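You operate a simulated robot arm through the tools that you are given. There is no shell and no other tool. Be economical: measure what you need, move in short steps, check, and stop when the job is done.

Carry out the task below with a simulated robot arm. There is one attempt and no reset: what you move stays moved.

TASK
Lock and tag the screen off, then open the grille and the blue magnet box.
Fine: lever off, padlock over it, tag on its peg; only then slide the yellow grille and the blue box out.
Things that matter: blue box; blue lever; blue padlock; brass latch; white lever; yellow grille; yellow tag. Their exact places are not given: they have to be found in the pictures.

Only the result counts: the job must be done as asked and must still hold three seconds after the hand-in. Knocking over, shifting, dropping, spilling or breaking anything else fails it.

THE ROBOT
A 7-joint arm with a two-finger parallel gripper on a trunk, on a base that drives. Base frame: it is fixed to the floor where the robot stands at the start and does not move with it; the origin is under the middle of the robot, x ahead of it, y to its left, z up. Units: mm, degrees, N and s.
With the tool pointing down near the work surface it reaches from about 140 to 560 mm from the robot's upright axis, wherever it stands. Its first joint turns from -166.0 to 166.0 degrees. Places, roughly: blue box [-300, 1100, 600]; blue lever [-300, 800, 500]; brass latch [-400, 1000, 700]; white lever [-300, 1300, 800]; yellow grille [0, 1200, 500]. Payload 3.4 kg.
The TCP is the grasp point between the finger pads, 30 mm short of the fingertips. In the tool frame z runs along the fingers and y along their closing line. The gripper opens to 94 mm. The fingers are 28 mm wide and 10 mm thick; the gripper's body (50 by 96 mm) begins 55 mm behind the TCP.
Orientation is that of the tool frame in the base frame, as a unit quaternion [w, x, y, z]. With the fingers straight down and closing along the base's y, the tool's x points along the base's -x, its y along +y and its z along -z.

THE INTERFACE
- The arm moves only by the tool play_rows. Its arguments are lists of equal length, an entry for each row: "angular": the turn, a rotation vector about the tool's x, y, z in units of 180 degrees (1.0 is 180 degrees), a list of three; "xyz": the shift along the tool's x, y, z in units of 150 mm (1.0 is 150 mm), a list of three; "claw": the opening, from 0 (shut) to 1 (fully open). In form: {"angular": [[rx, ry, rz], ...], "xyz": [[dx, dy, dz], ...], "claw": [claw, ...]}. A call has 1 to 10 rows; each row is the pose to reach, as a shift and turn from the pose commanded when the call began, along the tool's axes at that moment. A call with a number of a shift or a turn outside -1 to 1 is refused whole. Rows are played at 5 a second. More than 50 mm and 8.6 degrees between two rows, or a gripper value outside its range, and nothing of the call is played. Where a pose cannot be reached the arm comes as near as it can. A force on the tool above 50 N (or 10 N above the force at the start of the call, whichever is more), or a blocked arm, ends the call early, and 0.2 s more pass. Each finger travels about 72 mm/s and halts on what it meets, pressing with about 44 N; the grip force reading is that of the motor and also rises with nothing between the fingers. The clock runs only during rows and for 0.2 s after the last one: add rows that repeat a pose to give the fingers time. The reply holds the time, the measured pose of the TCP, the force on the tool along the base axes, the opening and the grip force, in the units named above and with some noise, with the torque about the TCP (base axes, N m) and any sound that the robot's microphone picked up, and new pictures: "pictures" is both (left out), scene, wrist or none.
- Cameras (640 x 400 px; columns grow to the right, rows downward): "scene" is now at [-4.8, 191.1, 1466.6]; the picture's right is [0.56, -0.83, 0.00], its down [-0.71, -0.48, -0.51] and it looks along [0.43, 0.28, -0.86] (base axes); focal length 257 px, centre (320, 200). "wrist" rides on the gripper at [76, 14, -102] in the tool frame; the picture's right is [-0.18, 0.98, 0.00], its down [-0.75, -0.14, -0.64] and it looks along [-0.63, -0.12, 0.77] (tool axes); focal length 243 px, centre (320, 200).
- slide_trunk(by): slides the trunk up (or, below 0, down) by that many mm; the arm and the scene camera ride with it, the base frame stays. It gives what a move gives, with no picture.
- roll_base(legs): drives the robot by 1 to 6 legs, each [ahead, left, turn to the left] in mm, mm and degrees, along the robot's own axes; the way and the turn of a leg run together, so that a leg with both is an arc; at most 1500 mm and 180 degrees a leg. The arm and the cameras ride along, it lands a little off, and it stops where it bumps. It gives what a move gives, and a new picture of the scene camera.
- head_to(pan, tilt): turns the head with the scene camera to pan (to the left, within 155 degrees either way) and tilt (down, from -29 to 69), counted from straight ahead of the robot. It gives what a move gives, and a new picture of the scene camera.
- pixel_to_xyz(camera, pixels): for up to 12 pixels [column, row] of the newest picture of that camera ("zoom" is the newest enlarged one), the place [x, y, z] in the base frame of the surface seen there, good to about 3 mm. The clock stands still meanwhile.
- inspect(camera, box): a new picture of the part [left, top, right, bottom] of that camera's present view, enlarged. The clock stands still meanwhile.
- job_done(): hands the job in; it is judged then, once.

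Keep the steps short. Do not move on a guess: measure, check each grasp and each placing, and mend mistakes. In all there are 80 turns and 260 pictures (those below and enlarged ones count). Leave the gripper open and the arm clear of the work at the hand-in unless told otherwise, and finish with a single line.

The tools are called after "Request:" as a command line: name --argument value ..., lists and objects as JSON in quotes. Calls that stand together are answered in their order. play_rows: Moves the arm, as the interface text tells. Its arguments: {"type":"object","properties":{"angular":{"type":"array"},"xyz":{"type":"array"},"claw":{"type":"array"},"pictures":{"type":"string","enum":["both","scene","wrist","none"]}},"required":["angular","xyz","claw"]} The other tools are called the same way: slide_trunk (by) slides the trunk up or down; roll_base (legs) drives the base; head_to (pan, tilt) turns the head that bears the scene camera; pixel_to_xyz (camera, pixels) gives the place of the surface under pixels of a picture; inspect (camera, box) takes an enlarged picture of a part of a camera's view; job_done () hands the job in.

At the start:

```text
t: 0.0
position: [92.3, 363.0, 1209.2]
orientation: [0.0, 0.0, 1.0, 0.0]
contact_force: [0.4, 0.3, 0.6]
torque: [0.0, 0.05, -0.03]
opening: 94.1
grip_force: 0.0
trunk travel left (down, up): [-150.0, 236.0]
robot x, y, heading: [-0.5, -0.8, -0.2]
head pan, tilt: [33.8, 59.2]
```

scene: 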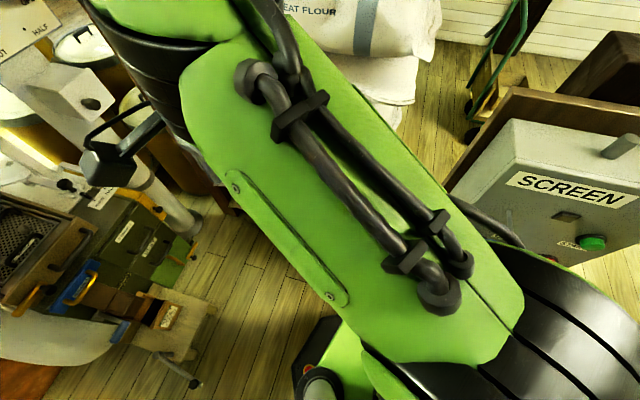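
wrist: 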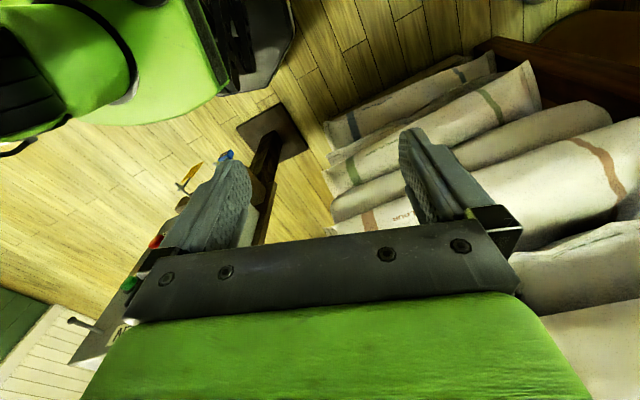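

The arm blocks most of the scene view. I'll turn the head to find the machine on the left and the switch box ahead.

Request:
head_to --pan 100 --tilt 40

Request:
head_to --pan 0 --tilt 30

Request:
head_to --pan -60 --tilt 35

```text
t: 1.4
position: [92.8, 363.2, 1208.9]
orientation: [0.0, -0.001, 1.0, 0.0]
contact_force: [-0.5, 1.4, -0.6]
torque: [0.0, -0.01, 0.05]
opening: 93.9
grip_force: 0.0
trunk travel left (down, up): [-150.0, 236.0]
robot x, y, heading: [-3.7, 2.6, 0.0]
head pan, tilt: [100.0, 40.0]
```

scene: 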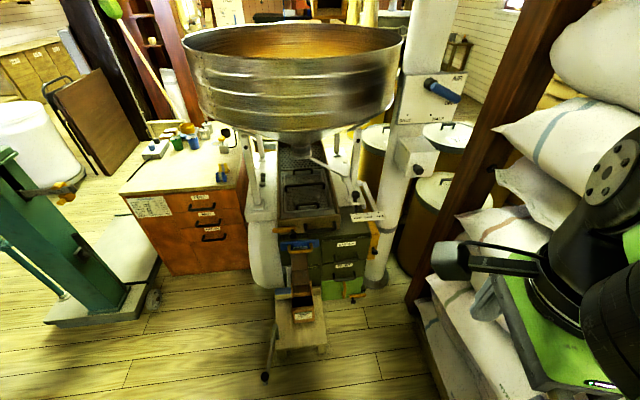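

```text
t: 3.1
position: [92.8, 363.2, 1210.2]
orientation: [0.0, 0.001, 1.0, 0.001]
contact_force: [-0.8, -0.4, 0.2]
torque: [-0.06, -0.01, 0.02]
opening: 93.7
grip_force: 0.2
trunk travel left (down, up): [-150.0, 236.0]
robot x, y, heading: [1.1, 0.6, 0.0]
head pan, tilt: [0.0, 30.0]
```

scene: 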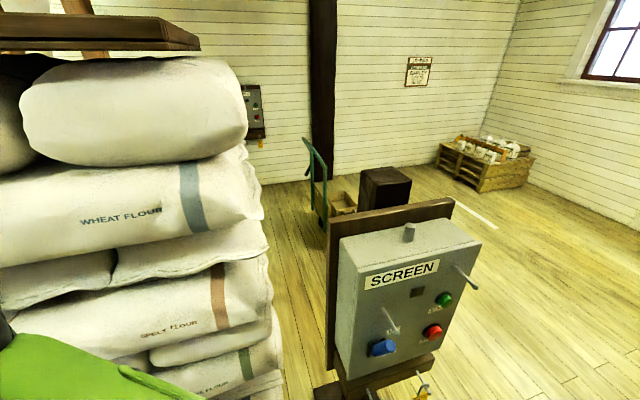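

```text
t: 4.4
position: [91.6, 363.6, 1210.1]
orientation: [0.0, 0.0, 1.0, 0.0]
contact_force: [0.2, -1.0, 0.3]
torque: [0.01, 0.01, 0.01]
opening: 94.1
grip_force: 0.1
trunk travel left (down, up): [-150.0, 236.0]
robot x, y, heading: [0.7, -0.2, 0.1]
head pan, tilt: [-60.0, 35.0]
```

scene: 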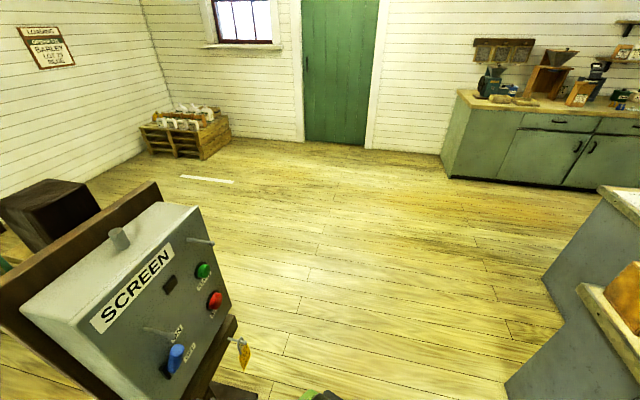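

The SCREEN box is straight ahead. I'll tilt down at it and enlarge.

Request:
head_to --pan -12 --tilt 48

Request:
inspect --camera "scene" --box '[220, 80, 520, 400]'

```text
t: 5.6
position: [92.1, 363.4, 1210.0]
orientation: [-0.001, 0.0, 1.0, 0.0]
contact_force: [0.2, -0.1, 0.4]
torque: [-0.02, -0.01, 0.01]
opening: 93.8
grip_force: 0.0
trunk travel left (down, up): [-150.0, 236.0]
robot x, y, heading: [4.2, 0.8, -0.0]
head pan, tilt: [-12.0, 48.0]
```

scene: 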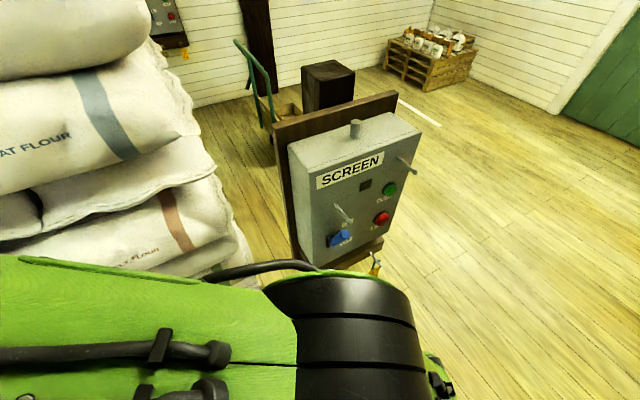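

```text
1.25 times, centred on (370, 240) of scene
```

zoom: 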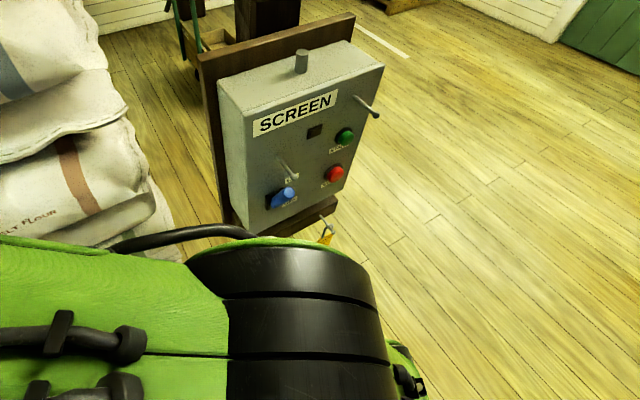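

I'll go back to the clear view of the panel, and measure there.

Request:
head_to --pan -30 --tilt 42

Request:
inspect --camera "scene" --box '[140, 100, 400, 390]'

```text
t: 6.4
position: [92.7, 363.6, 1209.8]
orientation: [0.0, 0.0, 1.0, 0.001]
contact_force: [0.7, 0.1, -0.2]
torque: [-0.01, 0.01, 0.01]
opening: 94.1
grip_force: 0.1
trunk travel left (down, up): [-150.0, 236.0]
robot x, y, heading: [3.3, -0.8, 0.0]
head pan, tilt: [-30.0, 42.0]
```

scene: 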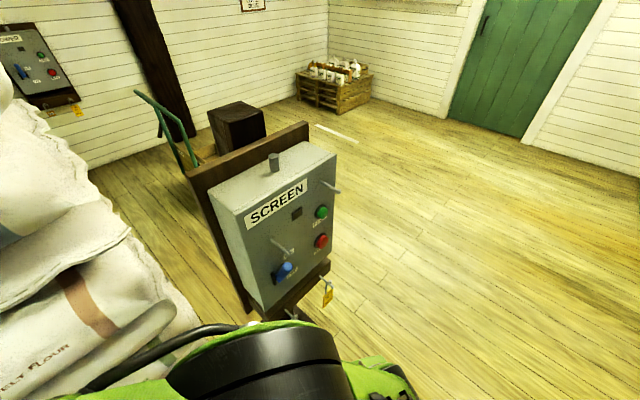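

```text
1.38 times, centred on (270, 245) of scene
```

zoom: 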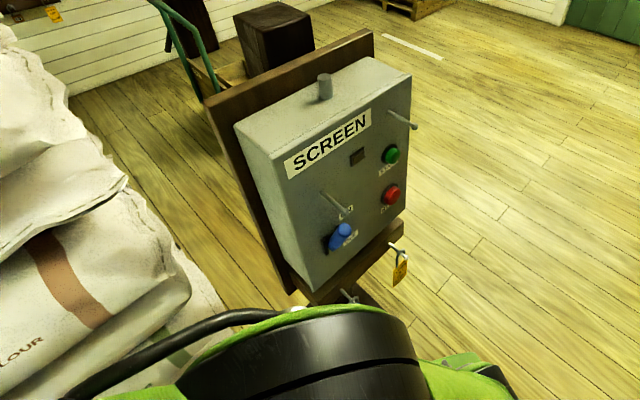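

I'll measure the panel corners, lever, pins and peg.

Request:
pixel_to_xyz --camera "zoom" --pixels '[[240, 130], [408, 78], [300, 270], [340, 232], [327, 240], [327, 197], [348, 213], [392, 114], [413, 126], [391, 245], [400, 270], [346, 296]]'

Request:
inspect --camera "scene" --box '[0, 20, 100, 120]'

Request:
inspect --camera "scene" --box '[250, 220, 350, 330]'

```text
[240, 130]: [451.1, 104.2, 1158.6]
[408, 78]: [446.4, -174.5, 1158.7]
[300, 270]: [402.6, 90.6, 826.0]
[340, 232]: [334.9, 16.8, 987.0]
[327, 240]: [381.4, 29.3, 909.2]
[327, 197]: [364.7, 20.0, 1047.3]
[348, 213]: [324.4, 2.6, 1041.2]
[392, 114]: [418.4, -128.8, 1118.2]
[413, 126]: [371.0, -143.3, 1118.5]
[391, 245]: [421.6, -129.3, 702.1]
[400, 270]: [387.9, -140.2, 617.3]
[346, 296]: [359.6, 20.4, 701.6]
```

```text
4.00 times, centred on (50, 70) of scene
```

zoom: 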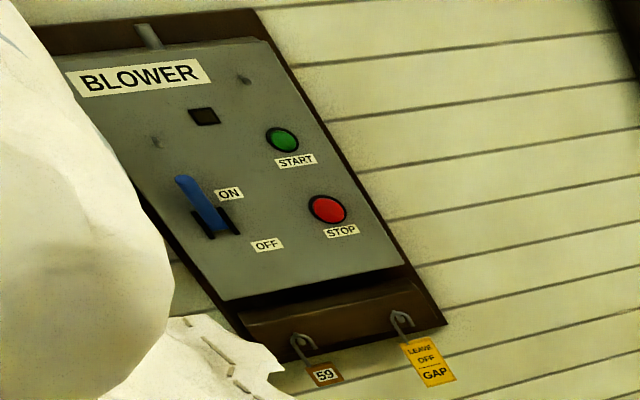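

```text
3.64 times, centred on (300, 275) of scene
```

zoom: 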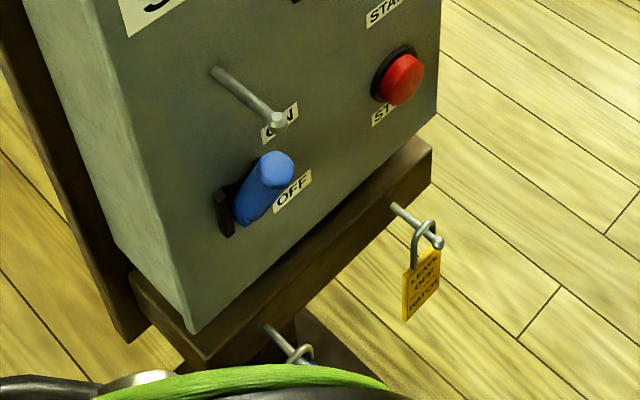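

The SCREEN lever appears up (ON); the pins above it take the padlock and the tag. Now I'll look at the machine on the left.

Request:
head_to --pan 100 --tilt 45

Request:
inspect --camera "scene" --box '[230, 120, 400, 320]'

Request:
inspect --camera "scene" --box '[380, 20, 480, 120]'

Request:
inspect --camera "scene" --box '[120, 80, 250, 240]'

```text
t: 8.5
position: [93.0, 364.0, 1209.5]
orientation: [0.0, 0.0, 1.0, 0.0]
contact_force: [-1.6, 0.5, -0.8]
torque: [0.03, -0.04, -0.02]
opening: 93.9
grip_force: 0.0
trunk travel left (down, up): [-150.0, 236.0]
robot x, y, heading: [-0.3, -1.0, -0.1]
head pan, tilt: [100.0, 45.0]
```

scene: 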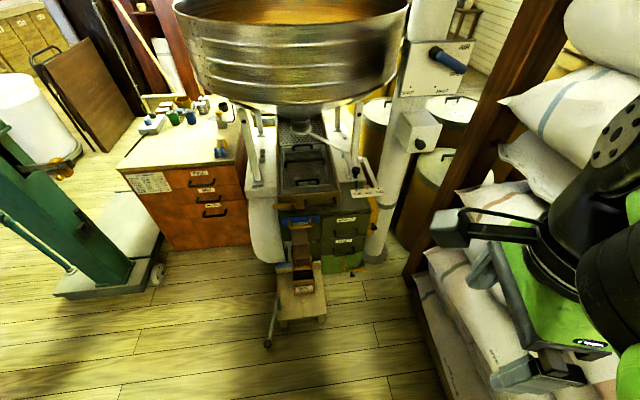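

```text
2.00 times, centred on (315, 220) of scene
```

zoom: 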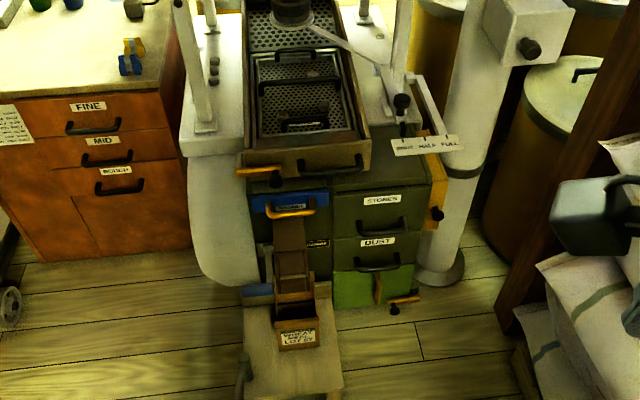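

```text
4.00 times, centred on (430, 70) of scene
```

zoom: 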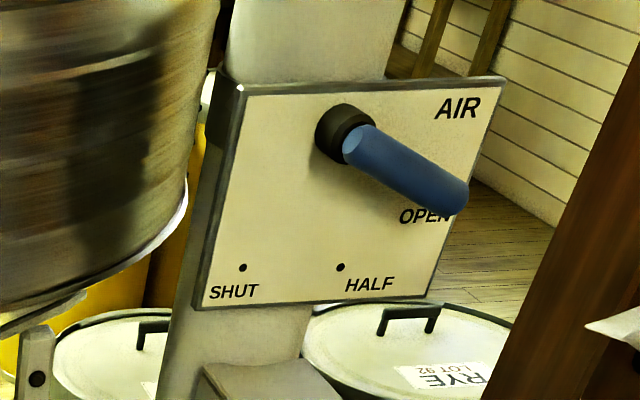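

```text
2.50 times, centred on (185, 160) of scene
```

zoom: 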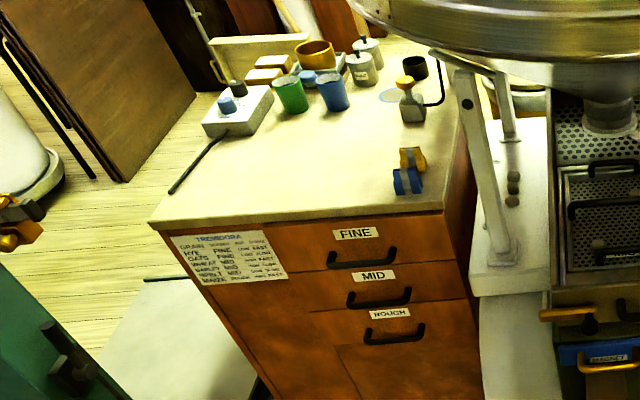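

Request:
inspect --camera "scene" --box '[270, 110, 390, 200]'

Request:
pixel_to_xyz --camera "scene" --pixels '[[281, 206], [296, 224], [375, 213], [375, 228], [354, 268], [335, 262], [303, 293], [353, 170], [365, 188], [347, 158], [450, 62], [310, 207]]'

Request:
inspect --camera "scene" --box '[270, 190, 390, 290]'

```text
4.44 times, centred on (330, 155) of scene
```

zoom: 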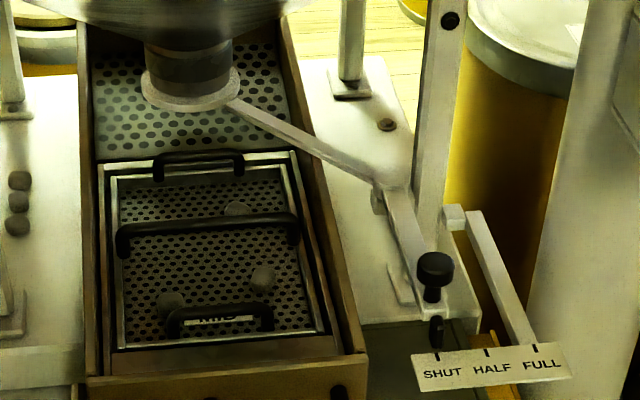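

```text
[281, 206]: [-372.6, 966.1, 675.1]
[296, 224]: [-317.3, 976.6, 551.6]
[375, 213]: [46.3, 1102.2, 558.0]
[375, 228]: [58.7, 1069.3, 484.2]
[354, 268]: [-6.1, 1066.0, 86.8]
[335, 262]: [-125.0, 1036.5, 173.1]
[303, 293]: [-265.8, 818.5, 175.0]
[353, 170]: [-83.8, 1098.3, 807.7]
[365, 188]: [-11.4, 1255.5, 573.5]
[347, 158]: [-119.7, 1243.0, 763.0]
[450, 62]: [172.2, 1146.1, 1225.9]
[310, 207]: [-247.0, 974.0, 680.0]
```

```text
4.00 times, centred on (330, 240) of scene
```

zoom: 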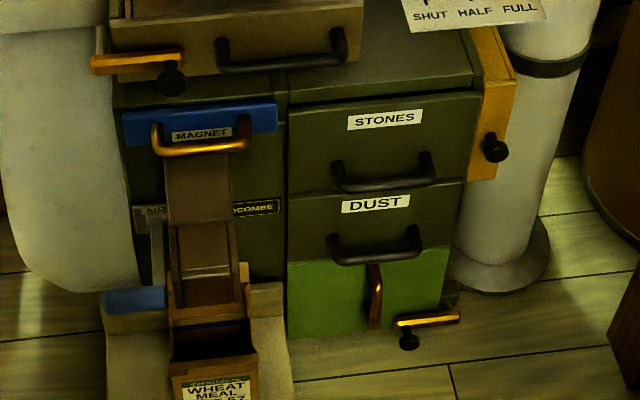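

Request:
pixel_to_xyz --camera "zoom" --pixels '[[135, 300], [157, 235], [195, 190], [205, 260], [210, 345], [115, 64], [280, 60], [500, 70], [496, 148], [377, 290], [428, 318], [190, 148]]'

Request:
inspect --camera "scene" --box '[250, 230, 340, 360]'

Request:
head_to --pan 125 --tilt 50

```text
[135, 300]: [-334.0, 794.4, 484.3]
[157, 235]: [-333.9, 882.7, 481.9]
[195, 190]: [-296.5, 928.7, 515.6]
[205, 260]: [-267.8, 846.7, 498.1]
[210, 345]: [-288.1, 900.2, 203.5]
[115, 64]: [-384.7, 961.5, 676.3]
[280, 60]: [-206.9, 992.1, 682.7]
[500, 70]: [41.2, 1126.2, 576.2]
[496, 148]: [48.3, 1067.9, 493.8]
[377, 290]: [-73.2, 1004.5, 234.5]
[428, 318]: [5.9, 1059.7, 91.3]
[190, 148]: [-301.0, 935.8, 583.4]
```

```text
3.08 times, centred on (295, 295) of scene
```

zoom: 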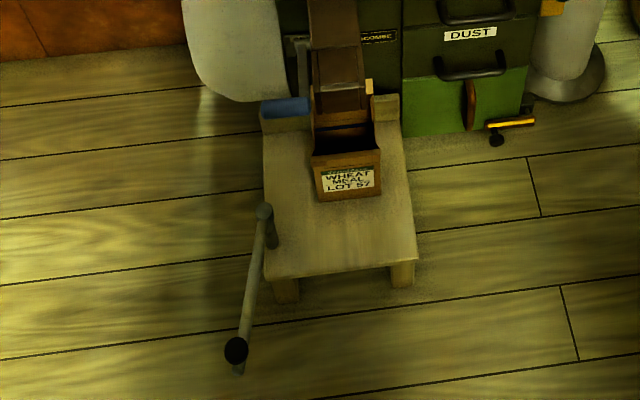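

```text
t: 9.4
position: [93.0, 362.3, 1208.7]
orientation: [0.0, 0.0, 1.0, 0.001]
contact_force: [0.3, 0.3, -0.2]
torque: [-0.02, 0.02, 0.02]
opening: 94.0
grip_force: 0.1
trunk travel left (down, up): [-150.0, 236.0]
robot x, y, heading: [0.4, 0.3, -0.1]
head pan, tilt: [125.0, 50.0]
```

scene: 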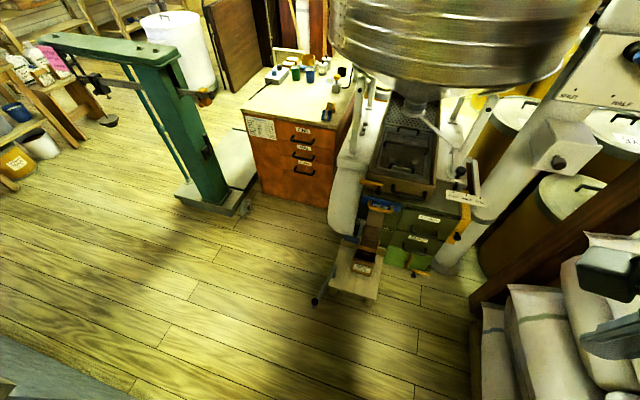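

Everything at the machine is clear. Before backing away from the panel I'll check the floor behind.

Request:
head_to --pan 155 --tilt 60

Request:
head_to --pan -150 --tilt 50

```text
t: 10.3
position: [92.3, 362.9, 1210.4]
orientation: [0.001, 0.001, 1.0, -0.001]
contact_force: [0.9, 0.6, 0.5]
torque: [-0.04, 0.03, 0.01]
opening: 93.9
grip_force: 0.0
trunk travel left (down, up): [-150.0, 236.0]
robot x, y, heading: [-0.9, -2.8, 0.1]
head pan, tilt: [154.7, 60.0]
```

scene: 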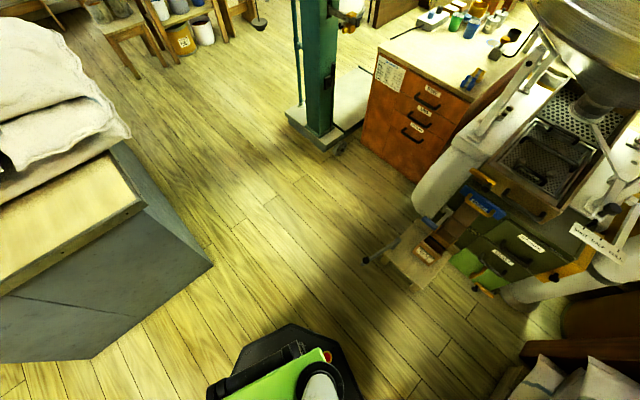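

```text
t: 14.5
position: [92.7, 363.0, 1209.6]
orientation: [0.0, 0.0, 1.0, 0.0]
contact_force: [-0.6, 0.1, -0.8]
torque: [0.02, -0.01, 0.01]
opening: 94.0
grip_force: 0.1
trunk travel left (down, up): [-150.0, 236.0]
robot x, y, heading: [-4.2, -1.9, -0.1]
head pan, tilt: [-150.0, 50.0]
```

scene: 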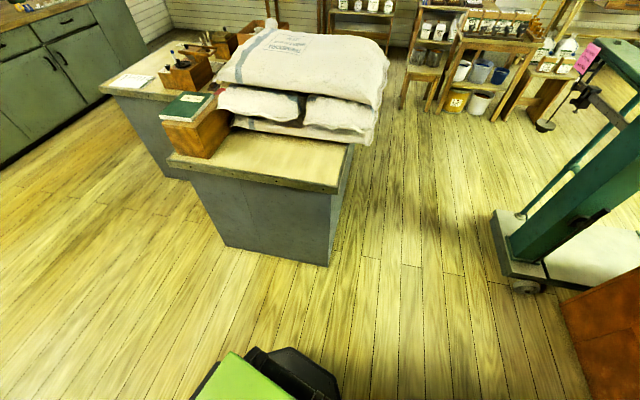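

Free floor behind. I'll back up 200 mm, then face the head to the panel.

Request:
roll_base --legs '[[-200, 0, 0]]'

Request:
head_to --pan 0 --tilt 40

```text
t: 16.1
position: [-106.3, 364.0, 1209.5]
orientation: [0.001, 0.001, 1.0, 0.0]
contact_force: [-0.7, -0.2, 0.5]
torque: [0.01, -0.07, 0.03]
opening: 93.9
grip_force: 0.1
trunk travel left (down, up): [-150.0, 236.0]
robot x, y, heading: [-197.9, 0.7, 0.0]
head pan, tilt: [-150.0, 50.0]
```

scene: 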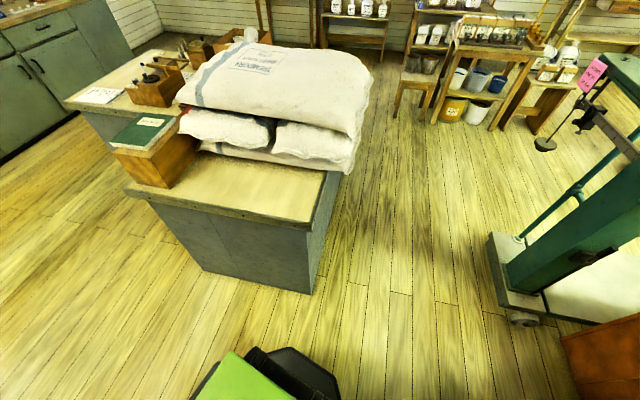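

```text
t: 18.4
position: [-105.9, 362.5, 1210.1]
orientation: [0.0, 0.0, 1.0, 0.0]
contact_force: [-1.1, 0.8, 0.4]
torque: [-0.01, 0.05, 0.01]
opening: 94.0
grip_force: 0.1
trunk travel left (down, up): [-150.0, 236.0]
robot x, y, heading: [-200.1, -0.7, 0.1]
head pan, tilt: [0.0, 40.0]
```

scene: 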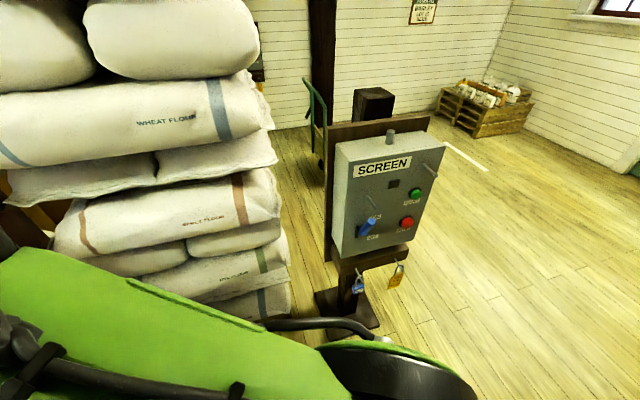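

Clear view of the panel, with the blue padlock and yellow tag. I'll enlarge and measure.

Request:
inspect --camera "scene" --box '[320, 130, 450, 300]'

Request:
inspect --camera "scene" --box '[340, 240, 420, 300]'

Request:
inspect --camera "scene" --box '[340, 180, 420, 240]'

```text
2.35 times, centred on (385, 215) of scene
```

zoom: 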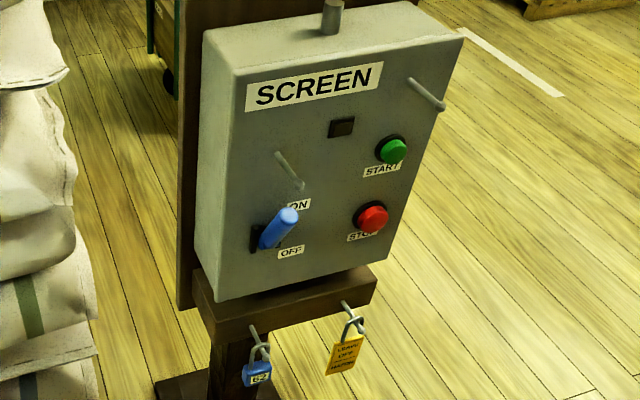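

```text
6.67 times, centred on (380, 270) of scene
```

zoom: 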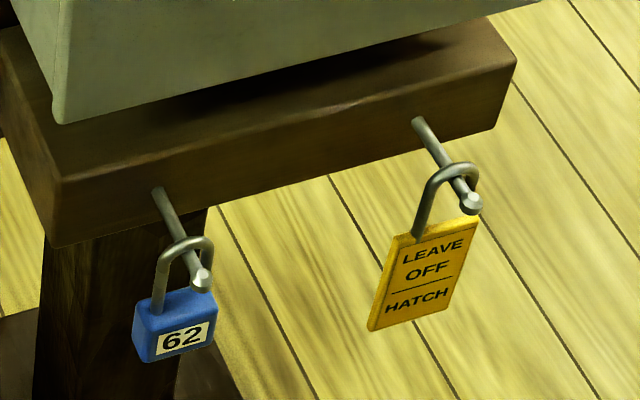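

```text
6.67 times, centred on (380, 210) of scene
```

zoom: 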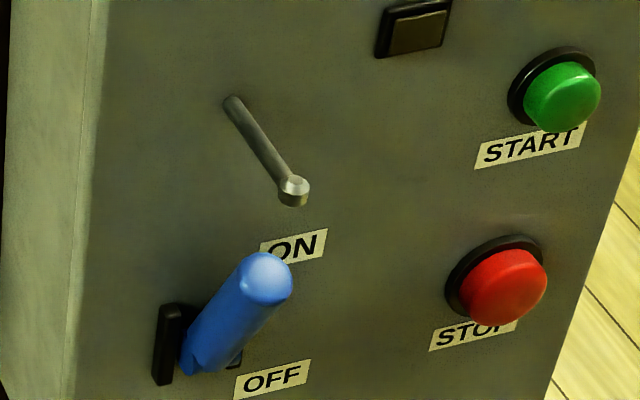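

Request:
pixel_to_xyz --camera "zoom" --pixels '[[232, 105], [293, 192], [265, 275], [225, 320], [175, 345], [60, 380], [100, 60], [330, 230], [565, 90], [510, 290], [400, 300], [240, 360]]'

Request:
inspect --camera "scene" --box '[340, 240, 420, 300]'

Request:
pixel_to_xyz --camera "zoom" --pixels '[[160, 195], [200, 280], [182, 342], [140, 305], [210, 305], [172, 250], [420, 125], [470, 204], [432, 270], [392, 245], [470, 230], [405, 320]]'

Request:
inspect --camera "scene" --box '[380, 140, 460, 200]'

Request:
pixel_to_xyz --camera "zoom" --pixels '[[335, 185], [440, 245], [390, 215], [300, 200], [250, 250]]'

```text
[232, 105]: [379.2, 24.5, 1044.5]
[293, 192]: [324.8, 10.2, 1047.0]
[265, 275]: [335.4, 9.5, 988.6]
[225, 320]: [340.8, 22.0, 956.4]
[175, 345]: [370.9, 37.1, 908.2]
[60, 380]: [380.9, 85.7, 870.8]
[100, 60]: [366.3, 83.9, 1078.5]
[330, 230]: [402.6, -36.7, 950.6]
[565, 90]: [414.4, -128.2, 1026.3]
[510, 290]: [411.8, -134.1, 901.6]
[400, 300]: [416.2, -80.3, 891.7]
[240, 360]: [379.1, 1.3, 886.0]
```

```text
6.67 times, centred on (380, 270) of scene
```

zoom: 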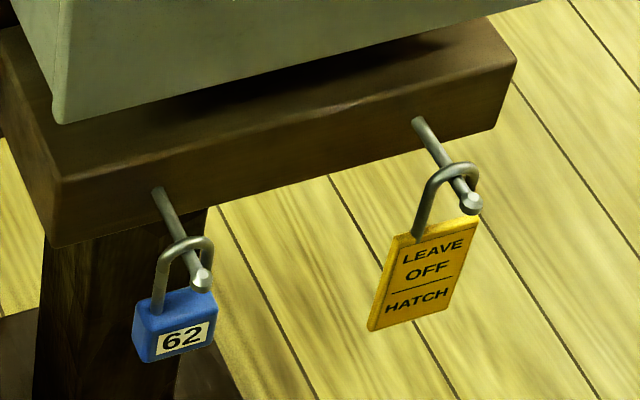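

```text
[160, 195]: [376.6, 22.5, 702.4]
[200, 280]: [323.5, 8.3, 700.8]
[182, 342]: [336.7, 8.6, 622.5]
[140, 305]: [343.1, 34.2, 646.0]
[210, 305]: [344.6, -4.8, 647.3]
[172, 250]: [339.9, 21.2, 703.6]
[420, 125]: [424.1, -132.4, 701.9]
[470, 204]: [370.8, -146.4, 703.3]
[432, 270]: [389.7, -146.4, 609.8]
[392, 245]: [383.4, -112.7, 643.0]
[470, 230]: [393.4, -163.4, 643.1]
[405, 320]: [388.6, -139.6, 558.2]
```

```text
6.67 times, centred on (420, 170) of scene
```

zoom: 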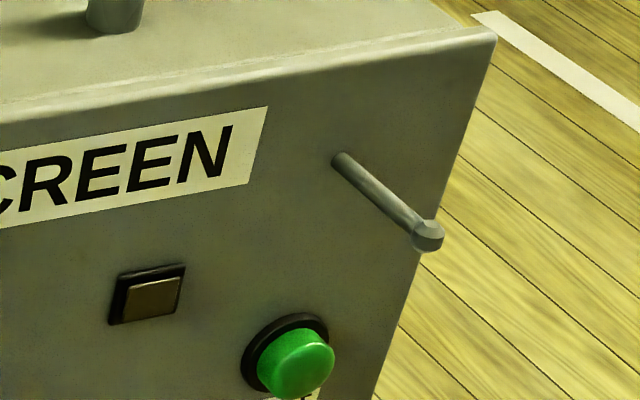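

```text
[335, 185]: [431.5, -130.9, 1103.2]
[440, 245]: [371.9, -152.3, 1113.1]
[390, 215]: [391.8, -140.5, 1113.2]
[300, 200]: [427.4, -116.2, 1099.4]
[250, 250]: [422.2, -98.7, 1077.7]
```

The panel face is yawed by about 15°; pins run along (0.966, 0.259, 0). Before swinging the arm, I'll measure the sack stack edges.

Request:
pixel_to_xyz --camera "scene" --pixels '[[150, 130], [20, 130], [260, 110], [270, 190], [290, 270], [160, 40], [260, 30], [30, 40], [330, 150], [370, 320]]'

Request:
play_rows --angular '[[0, -0.045, 0], [0, -0.09, 0], [0, -0.135, 0], [0, -0.18, 0], [0, -0.225, 0], [0, -0.27, 0]]' --xyz '[[0, 0, 0], [0, 0, 0], [0, 0, 0], [0, 0, 0], [0, 0, 0], [0, 0, 0]]' --claw '[1, 1, 1, 1, 1, 1]'

```text
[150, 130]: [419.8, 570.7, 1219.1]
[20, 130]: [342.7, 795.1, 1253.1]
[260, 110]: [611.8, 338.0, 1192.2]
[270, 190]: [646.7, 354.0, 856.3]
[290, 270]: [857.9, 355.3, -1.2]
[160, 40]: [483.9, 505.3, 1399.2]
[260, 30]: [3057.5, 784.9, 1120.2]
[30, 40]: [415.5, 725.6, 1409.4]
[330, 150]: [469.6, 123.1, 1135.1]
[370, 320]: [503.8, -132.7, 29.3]
```

```text
t: 19.2
position: [-15.1, 318.4, 1232.3]
orientation: [0.165, 0.122, 0.979, 0.02]
contact_force: [0.0, 0.8, -0.2]
torque: [-0.02, 0.02, 0.01]
opening: 94.2
grip_force: 0.0
trunk travel left (down, up): [-150.0, 236.0]
robot x, y, heading: [-194.7, 2.6, 0.1]
head pan, tilt: [0.0, 40.0]
stopped in row 3: the arm was blocked; the commanded pose is now the measured one
```

scene: 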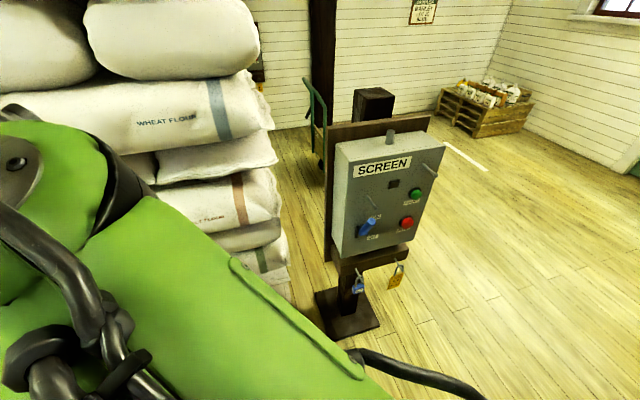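
wrist: 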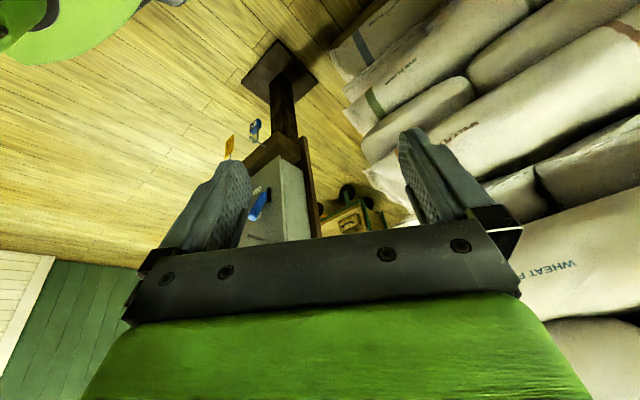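

The arm got blocked (probably a joint limit), with only free space around it. I'll bring the TCP in front of the robot first, then rotate.

Request:
play_rows --angular '[[0, 0, 0], [0, 0, 0], [0, 0, 0], [0, 0, 0], [0, 0, 0]]' --xyz '[[-0.115, -0.19, 0.15], [-0.23, -0.38, 0.3], [-0.345, -0.57, 0.45], [-0.46, -0.76, 0.6], [-0.575, -0.947, 0.75]]' --claw '[1, 1, 1, 1, 1]' --pictures "none"

Request:
play_rows --angular '[[0, 0, 0], [0, 0, 0], [0, 0, 0], [0, 0, 0], [0, 0, 0]]' --xyz '[[-0.115, -0.19, 0.15], [-0.23, -0.38, 0.3], [-0.345, -0.57, 0.45], [-0.46, -0.76, 0.6], [-0.575, -0.947, 0.75]]' --claw '[1, 1, 1, 1, 1]'

```text
t: 20.6
position: [43.2, 195.7, 1140.8]
orientation: [0.141, 0.043, 0.988, 0.05]
contact_force: [-0.2, -0.7, 0.5]
torque: [-0.02, 0.04, 0.01]
opening: 93.9
grip_force: 0.0
trunk travel left (down, up): [-150.0, 236.0]
robot x, y, heading: [-196.7, -1.9, 0.1]
head pan, tilt: [0.0, 40.0]
stopped in row 5: the arm was blocked; the commanded pose is now the measured one
```

```text
t: 21.1
position: [27.2, 215.0, 1114.0]
orientation: [0.117, -0.087, 0.985, 0.087]
contact_force: [0.6, 0.9, -0.2]
torque: [-0.01, 0.05, 0.0]
opening: 93.9
grip_force: 0.0
trunk travel left (down, up): [-150.0, 236.0]
robot x, y, heading: [-198.7, -1.7, 0.2]
head pan, tilt: [0.0, 40.0]
stopped in row 2: the arm was blocked; the commanded pose is now the measured one
```

scene: 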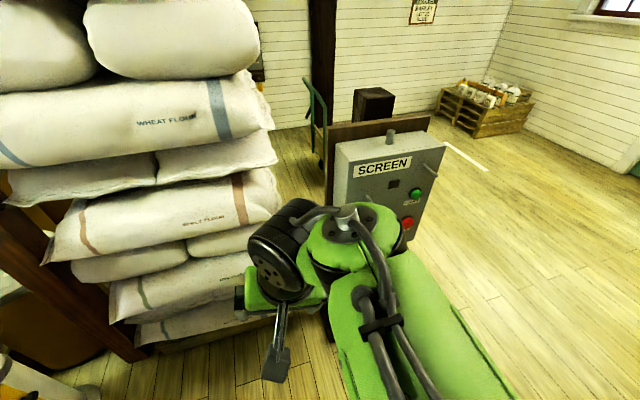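
wrist: 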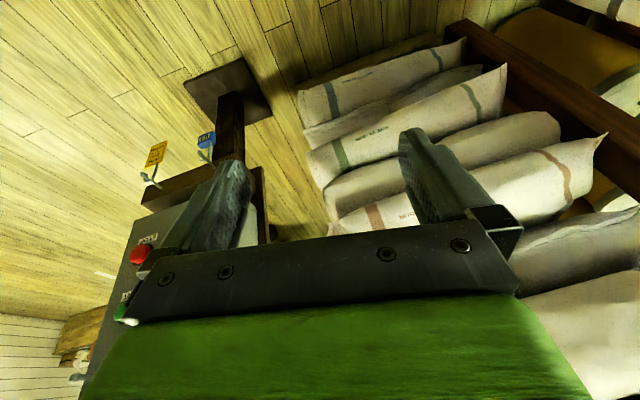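

The elbow swung out toward the panel. I'll check how near it is.

Request:
pixel_to_xyz --camera "scene" --pixels '[[350, 230], [390, 240], [280, 260], [275, 365], [430, 290], [480, 370], [340, 205], [410, 160], [375, 330]]'

```text
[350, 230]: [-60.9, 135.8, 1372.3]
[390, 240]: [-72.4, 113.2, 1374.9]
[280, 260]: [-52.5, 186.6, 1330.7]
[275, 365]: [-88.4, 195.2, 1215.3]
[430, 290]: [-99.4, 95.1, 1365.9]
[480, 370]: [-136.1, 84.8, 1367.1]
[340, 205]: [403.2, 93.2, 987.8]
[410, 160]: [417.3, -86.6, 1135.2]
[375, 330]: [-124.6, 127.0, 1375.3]
```

No contact. The arm is folded tight; I'll lower the hand to unfold it.

Request:
play_rows --angular '[[0, 0, 0], [0, 0, 0], [0, 0, 0], [0, 0, 0]]' --xyz '[[-0.025, -0.02, 0.25], [-0.05, -0.04, 0.5], [-0.075, -0.05, 0.75], [-0.1, -0.07, 1.0]]' --claw '[1, 1, 1, 1]' --pictures "scene"

```text
t: 22.1
position: [77.4, 234.5, 970.1]
orientation: [0.116, -0.088, 0.986, 0.085]
contact_force: [-0.3, 0.3, 0.9]
torque: [-0.01, 0.0, 0.0]
opening: 94.0
grip_force: 0.0
trunk travel left (down, up): [-150.0, 236.0]
robot x, y, heading: [-197.9, 1.3, 0.0]
head pan, tilt: [0.0, 40.0]
```

scene: 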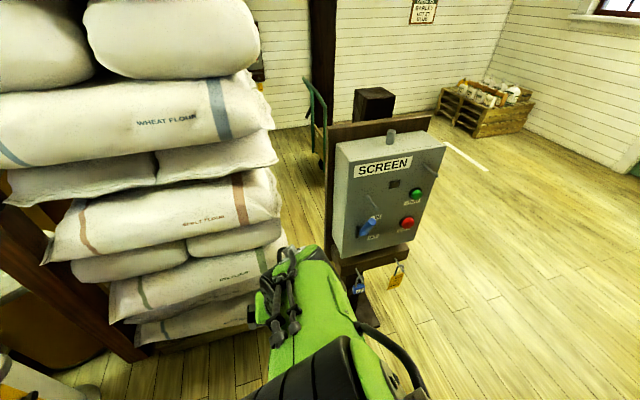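

Free now. I'll rotate to point the fingers along the panel normal while moving forward and right.

Request:
play_rows --angular '[[0.0014, -0.0416, -0.0055], [0.0028, -0.0833, -0.0109], [0.0042, -0.1249, -0.0164], [0.0056, -0.1666, -0.0219], [0.007, -0.2082, -0.0274], [0.0083, -0.2498, -0.0328], [0.0097, -0.2915, -0.0383], [0.0111, -0.3331, -0.0438], [0.0125, -0.3748, -0.0492], [0.0139, -0.4164, -0.0547]]' --xyz '[[-0.067, -0.1, -0.006], [-0.133, -0.2, -0.012], [-0.2, -0.3, -0.018], [-0.266, -0.4, -0.024], [-0.333, -0.5, -0.03], [-0.4, -0.6, -0.036], [-0.466, -0.7, -0.042], [-0.532, -0.8, -0.048], [-0.6, -0.9, -0.054], [-0.665, -1.0, -0.06]]' --claw '[1, 1, 1, 1, 1, 1, 1, 1, 1, 1]'

```text
t: 24.3
position: [241.5, 153.4, 1021.9]
orientation: [0.682, -0.076, 0.723, 0.082]
contact_force: [0.1, 0.2, 0.0]
torque: [-0.02, -0.02, 0.02]
opening: 94.0
grip_force: 0.1
out of reach, approached as far as the arm can: row 4, 5, 6, 7, 8, 9, 10
trunk travel left (down, up): [-150.0, 236.0]
robot x, y, heading: [-196.4, -2.8, 0.1]
head pan, tilt: [0.0, 40.0]
```

scene: 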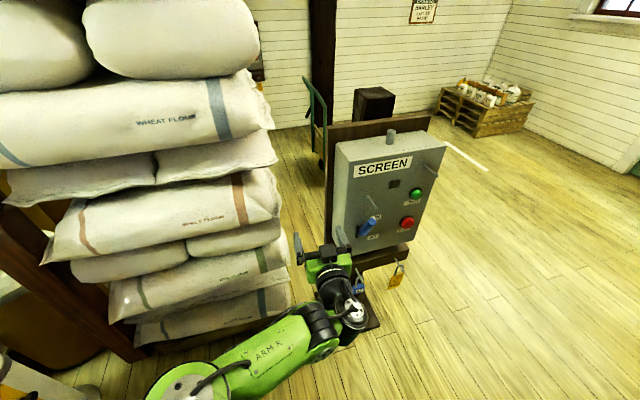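
wrist: 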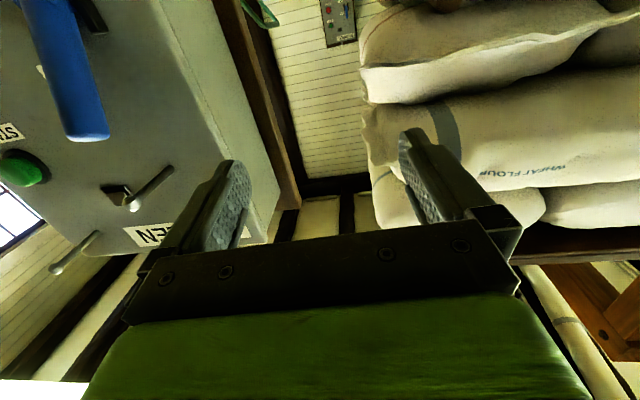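

Too close for forward pointing. I'll back up another 120 mm.

Request:
roll_base --legs '[[-120, 0, 0]]'

Request:
play_rows --angular '[[0, 0, 0], [0, 0, 0]]' --xyz '[[0, 0, 0.1], [0, 0, 0.2]]' --claw '[1, 1]' --pictures "none"

```text
t: 25.5
position: [118.1, 152.7, 1023.1]
orientation: [0.682, -0.076, 0.723, 0.08]
contact_force: [-1.2, 0.4, 0.1]
torque: [0.0, 0.02, 0.01]
opening: 94.0
grip_force: 0.1
trunk travel left (down, up): [-150.0, 236.0]
robot x, y, heading: [-314.8, 5.3, -0.3]
head pan, tilt: [0.0, 40.0]
```

scene: 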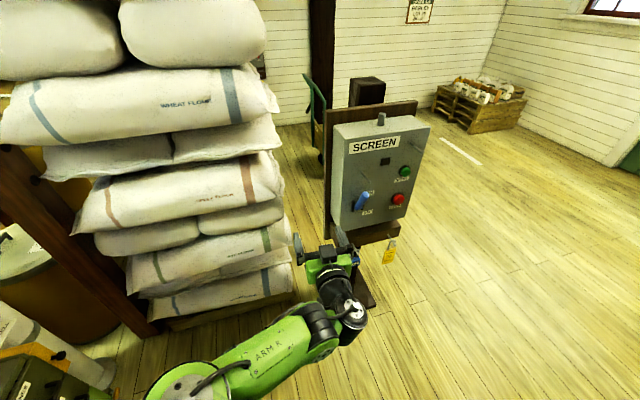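

```text
t: 26.1
position: [150.7, 158.8, 1019.8]
orientation: [0.681, -0.077, 0.724, 0.081]
contact_force: [0.4, -0.4, 0.0]
torque: [0.0, -0.03, -0.03]
opening: 94.1
grip_force: 0.0
trunk travel left (down, up): [-150.0, 236.0]
robot x, y, heading: [-315.1, -1.9, 0.1]
head pan, tilt: [0.0, 40.0]
```

Motion now tracks. I'll correct the orientation and move toward the pre-approach point in front of the lever.

Request:
play_rows --angular '[[-0.003, -0.005, 0], [-0.006, -0.01, 0], [-0.009, -0.015, 0], [-0.012, -0.019, 0]]' --xyz '[[0.045, -0.238, 0.04], [0.09, -0.476, 0.08], [0.135, -0.714, 0.12], [0.18, -0.953, 0.16]]' --claw '[1, 1, 1, 1]'

Request:
head_to --pan -8 --tilt 38

```text
t: 27.1
position: [205.2, 26.5, 990.2]
orientation: [0.701, -0.087, 0.701, 0.096]
contact_force: [-1.0, 0.8, -0.7]
torque: [-0.01, 0.01, 0.04]
opening: 93.8
grip_force: 0.1
trunk travel left (down, up): [-150.0, 236.0]
robot x, y, heading: [-315.9, -1.0, -0.3]
head pan, tilt: [0.0, 40.0]
```

scene: 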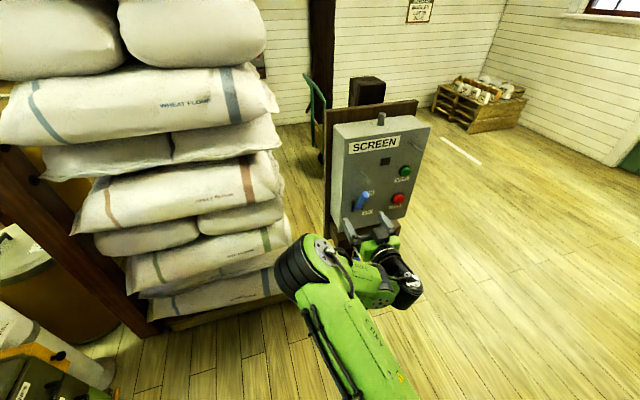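
wrist: 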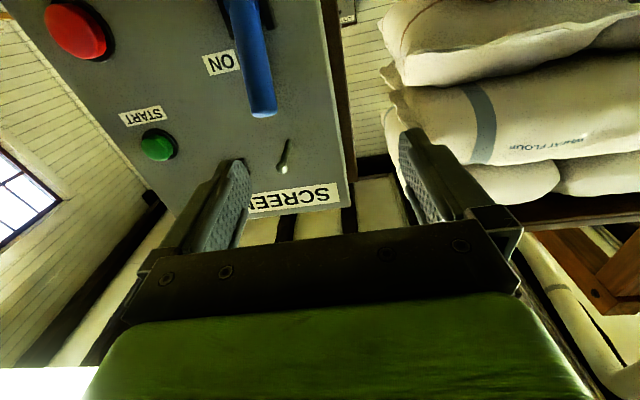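

```text
t: 27.8
position: [205.5, 26.0, 991.6]
orientation: [0.701, -0.086, 0.702, 0.096]
contact_force: [0.1, -0.9, 0.0]
torque: [0.0, -0.01, 0.0]
opening: 94.0
grip_force: 0.1
trunk travel left (down, up): [-150.0, 236.0]
robot x, y, heading: [-316.2, 1.8, -0.0]
head pan, tilt: [-8.0, 38.0]
```

scene: 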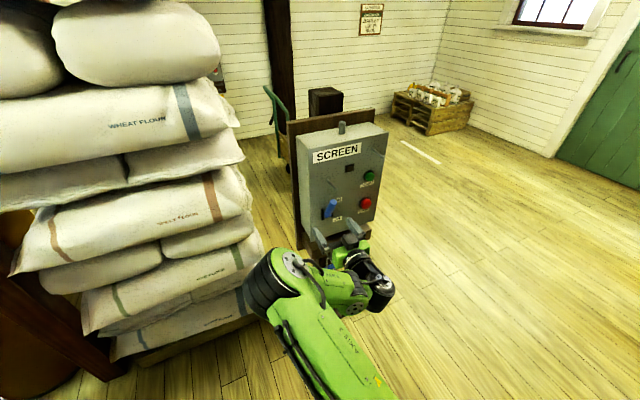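

Request:
pixel_to_xyz --camera "wrist" --pixels '[[262, 106], [258, 60], [245, 10], [284, 168], [288, 142], [262, 15], [225, 20], [140, 100]]'

Request:
inspect --camera "wrist" --box '[190, 0, 350, 200]'

```text
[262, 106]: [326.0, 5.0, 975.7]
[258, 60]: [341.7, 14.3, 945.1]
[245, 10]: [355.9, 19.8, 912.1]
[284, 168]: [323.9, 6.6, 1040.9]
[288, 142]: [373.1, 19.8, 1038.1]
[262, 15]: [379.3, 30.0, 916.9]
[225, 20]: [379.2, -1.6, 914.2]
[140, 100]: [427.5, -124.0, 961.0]
```

```text
2.00 times, centred on (270, 100) of wrist
```

zoom: 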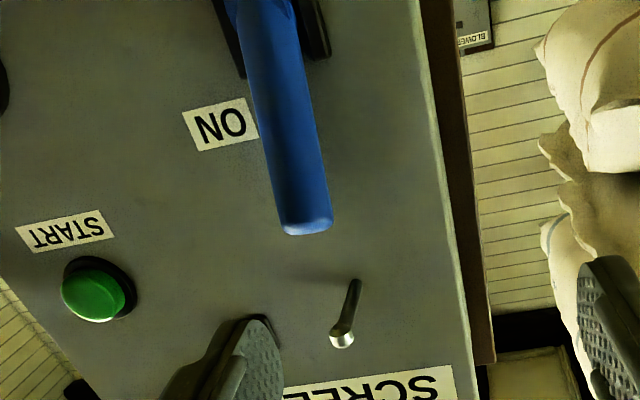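

Lever tip at about (331,8,984), pivot about z 912. I'll align sideways, then go straight in with open fingers, one on each side of the lever.

Request:
play_rows --angular '[[0, 0, 0], [0, 0, 0], [0, 0, 0], [0, 0, 0], [0, 0, 0], [0, 0, 0]]' --xyz '[[0.077, -0.16, 0.03], [0.153, -0.32, 0.06], [0.153, -0.32, 0.25], [0.153, -0.32, 0.44], [0.153, -0.32, 0.62], [0.153, -0.32, 0.79]]' --claw '[1, 1, 1, 1, 1, 1]'

Request:
inspect --camera "scene" --box '[280, 120, 400, 280]'

```text
t: 29.2
position: [330.9, 9.6, 966.8]
orientation: [0.7, -0.087, 0.702, 0.097]
contact_force: [0.3, -0.4, -0.1]
torque: [-0.01, -0.04, 0.03]
opening: 93.9
grip_force: 0.0
trunk travel left (down, up): [-150.0, 236.0]
robot x, y, heading: [-315.1, -0.7, -0.2]
head pan, tilt: [-8.0, 38.0]
```

scene: 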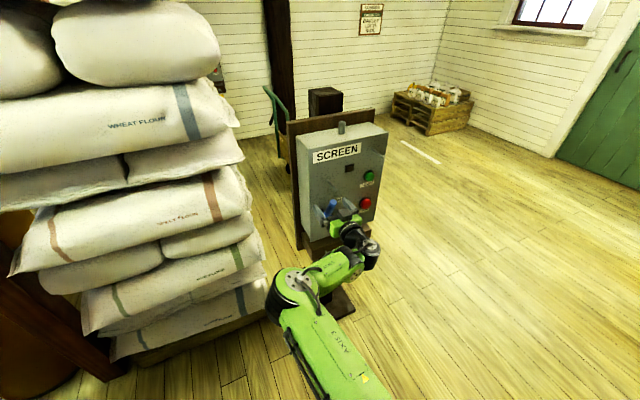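
wrist: 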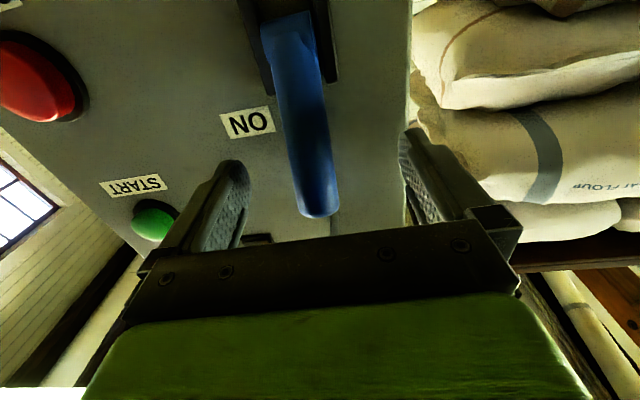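

```text
2.50 times, centred on (340, 200) of scene
```

zoom: 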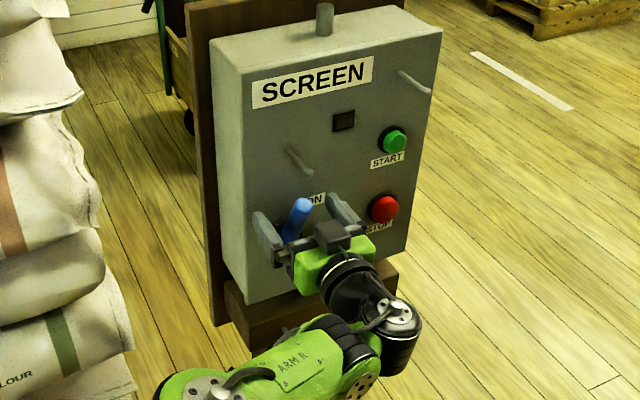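

The lever is between the fingers. Closing on it.

Request:
play_rows --angular '[[0, 0, 0], [0, 0, 0], [0, 0, 0], [0, 0, 0]]' --xyz '[[0, 0, 0], [0, 0, 0], [0, 0, 0], [0, 0, 0]]' --claw '[0.1, 0.1, 0.1, 0.1]' --pictures "wrist"

```text
t: 30.2
position: [331.6, 5.5, 966.8]
orientation: [0.701, -0.084, 0.702, 0.095]
contact_force: [5.0, -11.5, 1.4]
torque: [0.33, 0.1, -0.1]
opening: 24.5
grip_force: 45.1
trunk travel left (down, up): [-150.0, 236.0]
robot x, y, heading: [-316.3, -2.1, -0.3]
head pan, tilt: [-8.0, 38.0]
```

wrist: 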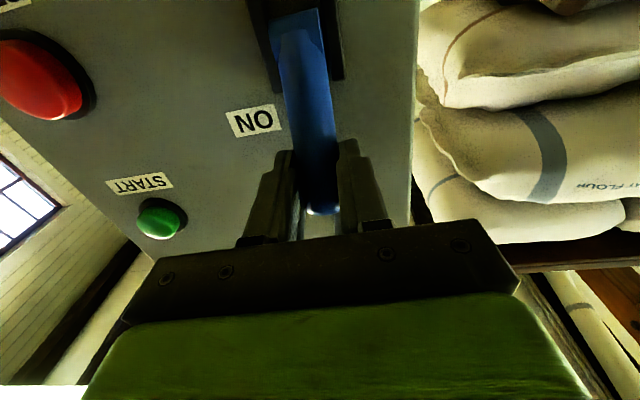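

Gripped. I'll swing down in an arc, first part.

Request:
play_rows --angular '[[0, 0, 0], [0, 0, 0], [0, 0, 0], [0, 0, 0]]' --xyz '[[0, -0.025, 0], [0.057, -0.025, -0.093], [0.136, -0.025, -0.165], [0.232, -0.025, -0.215]]' --claw '[0.1, 0.1, 0.1, 0.1]'

```text
t: 31.2
position: [299.6, -2.5, 932.8]
orientation: [0.701, -0.086, 0.702, 0.094]
contact_force: [4.0, -11.7, 9.8]
torque: [0.38, -0.48, -0.06]
opening: 24.8
grip_force: 31.1
trunk travel left (down, up): [-150.0, 236.0]
robot x, y, heading: [-321.7, -1.9, -0.2]
head pan, tilt: [-8.0, 38.0]
```

scene: 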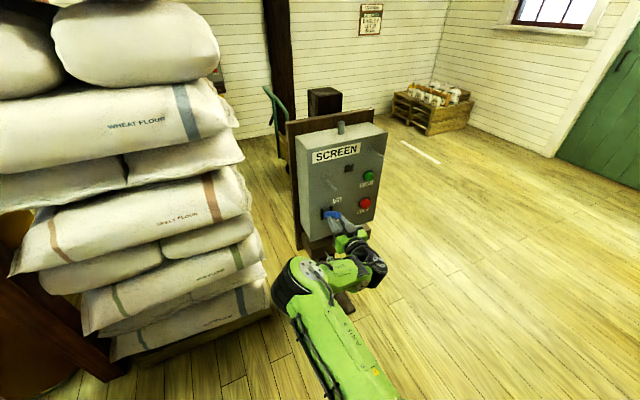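
wrist: 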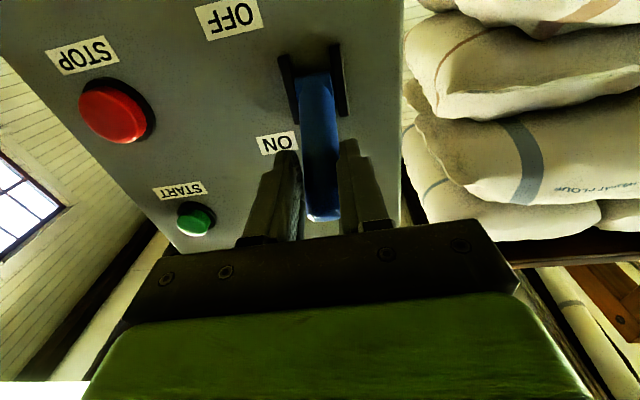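

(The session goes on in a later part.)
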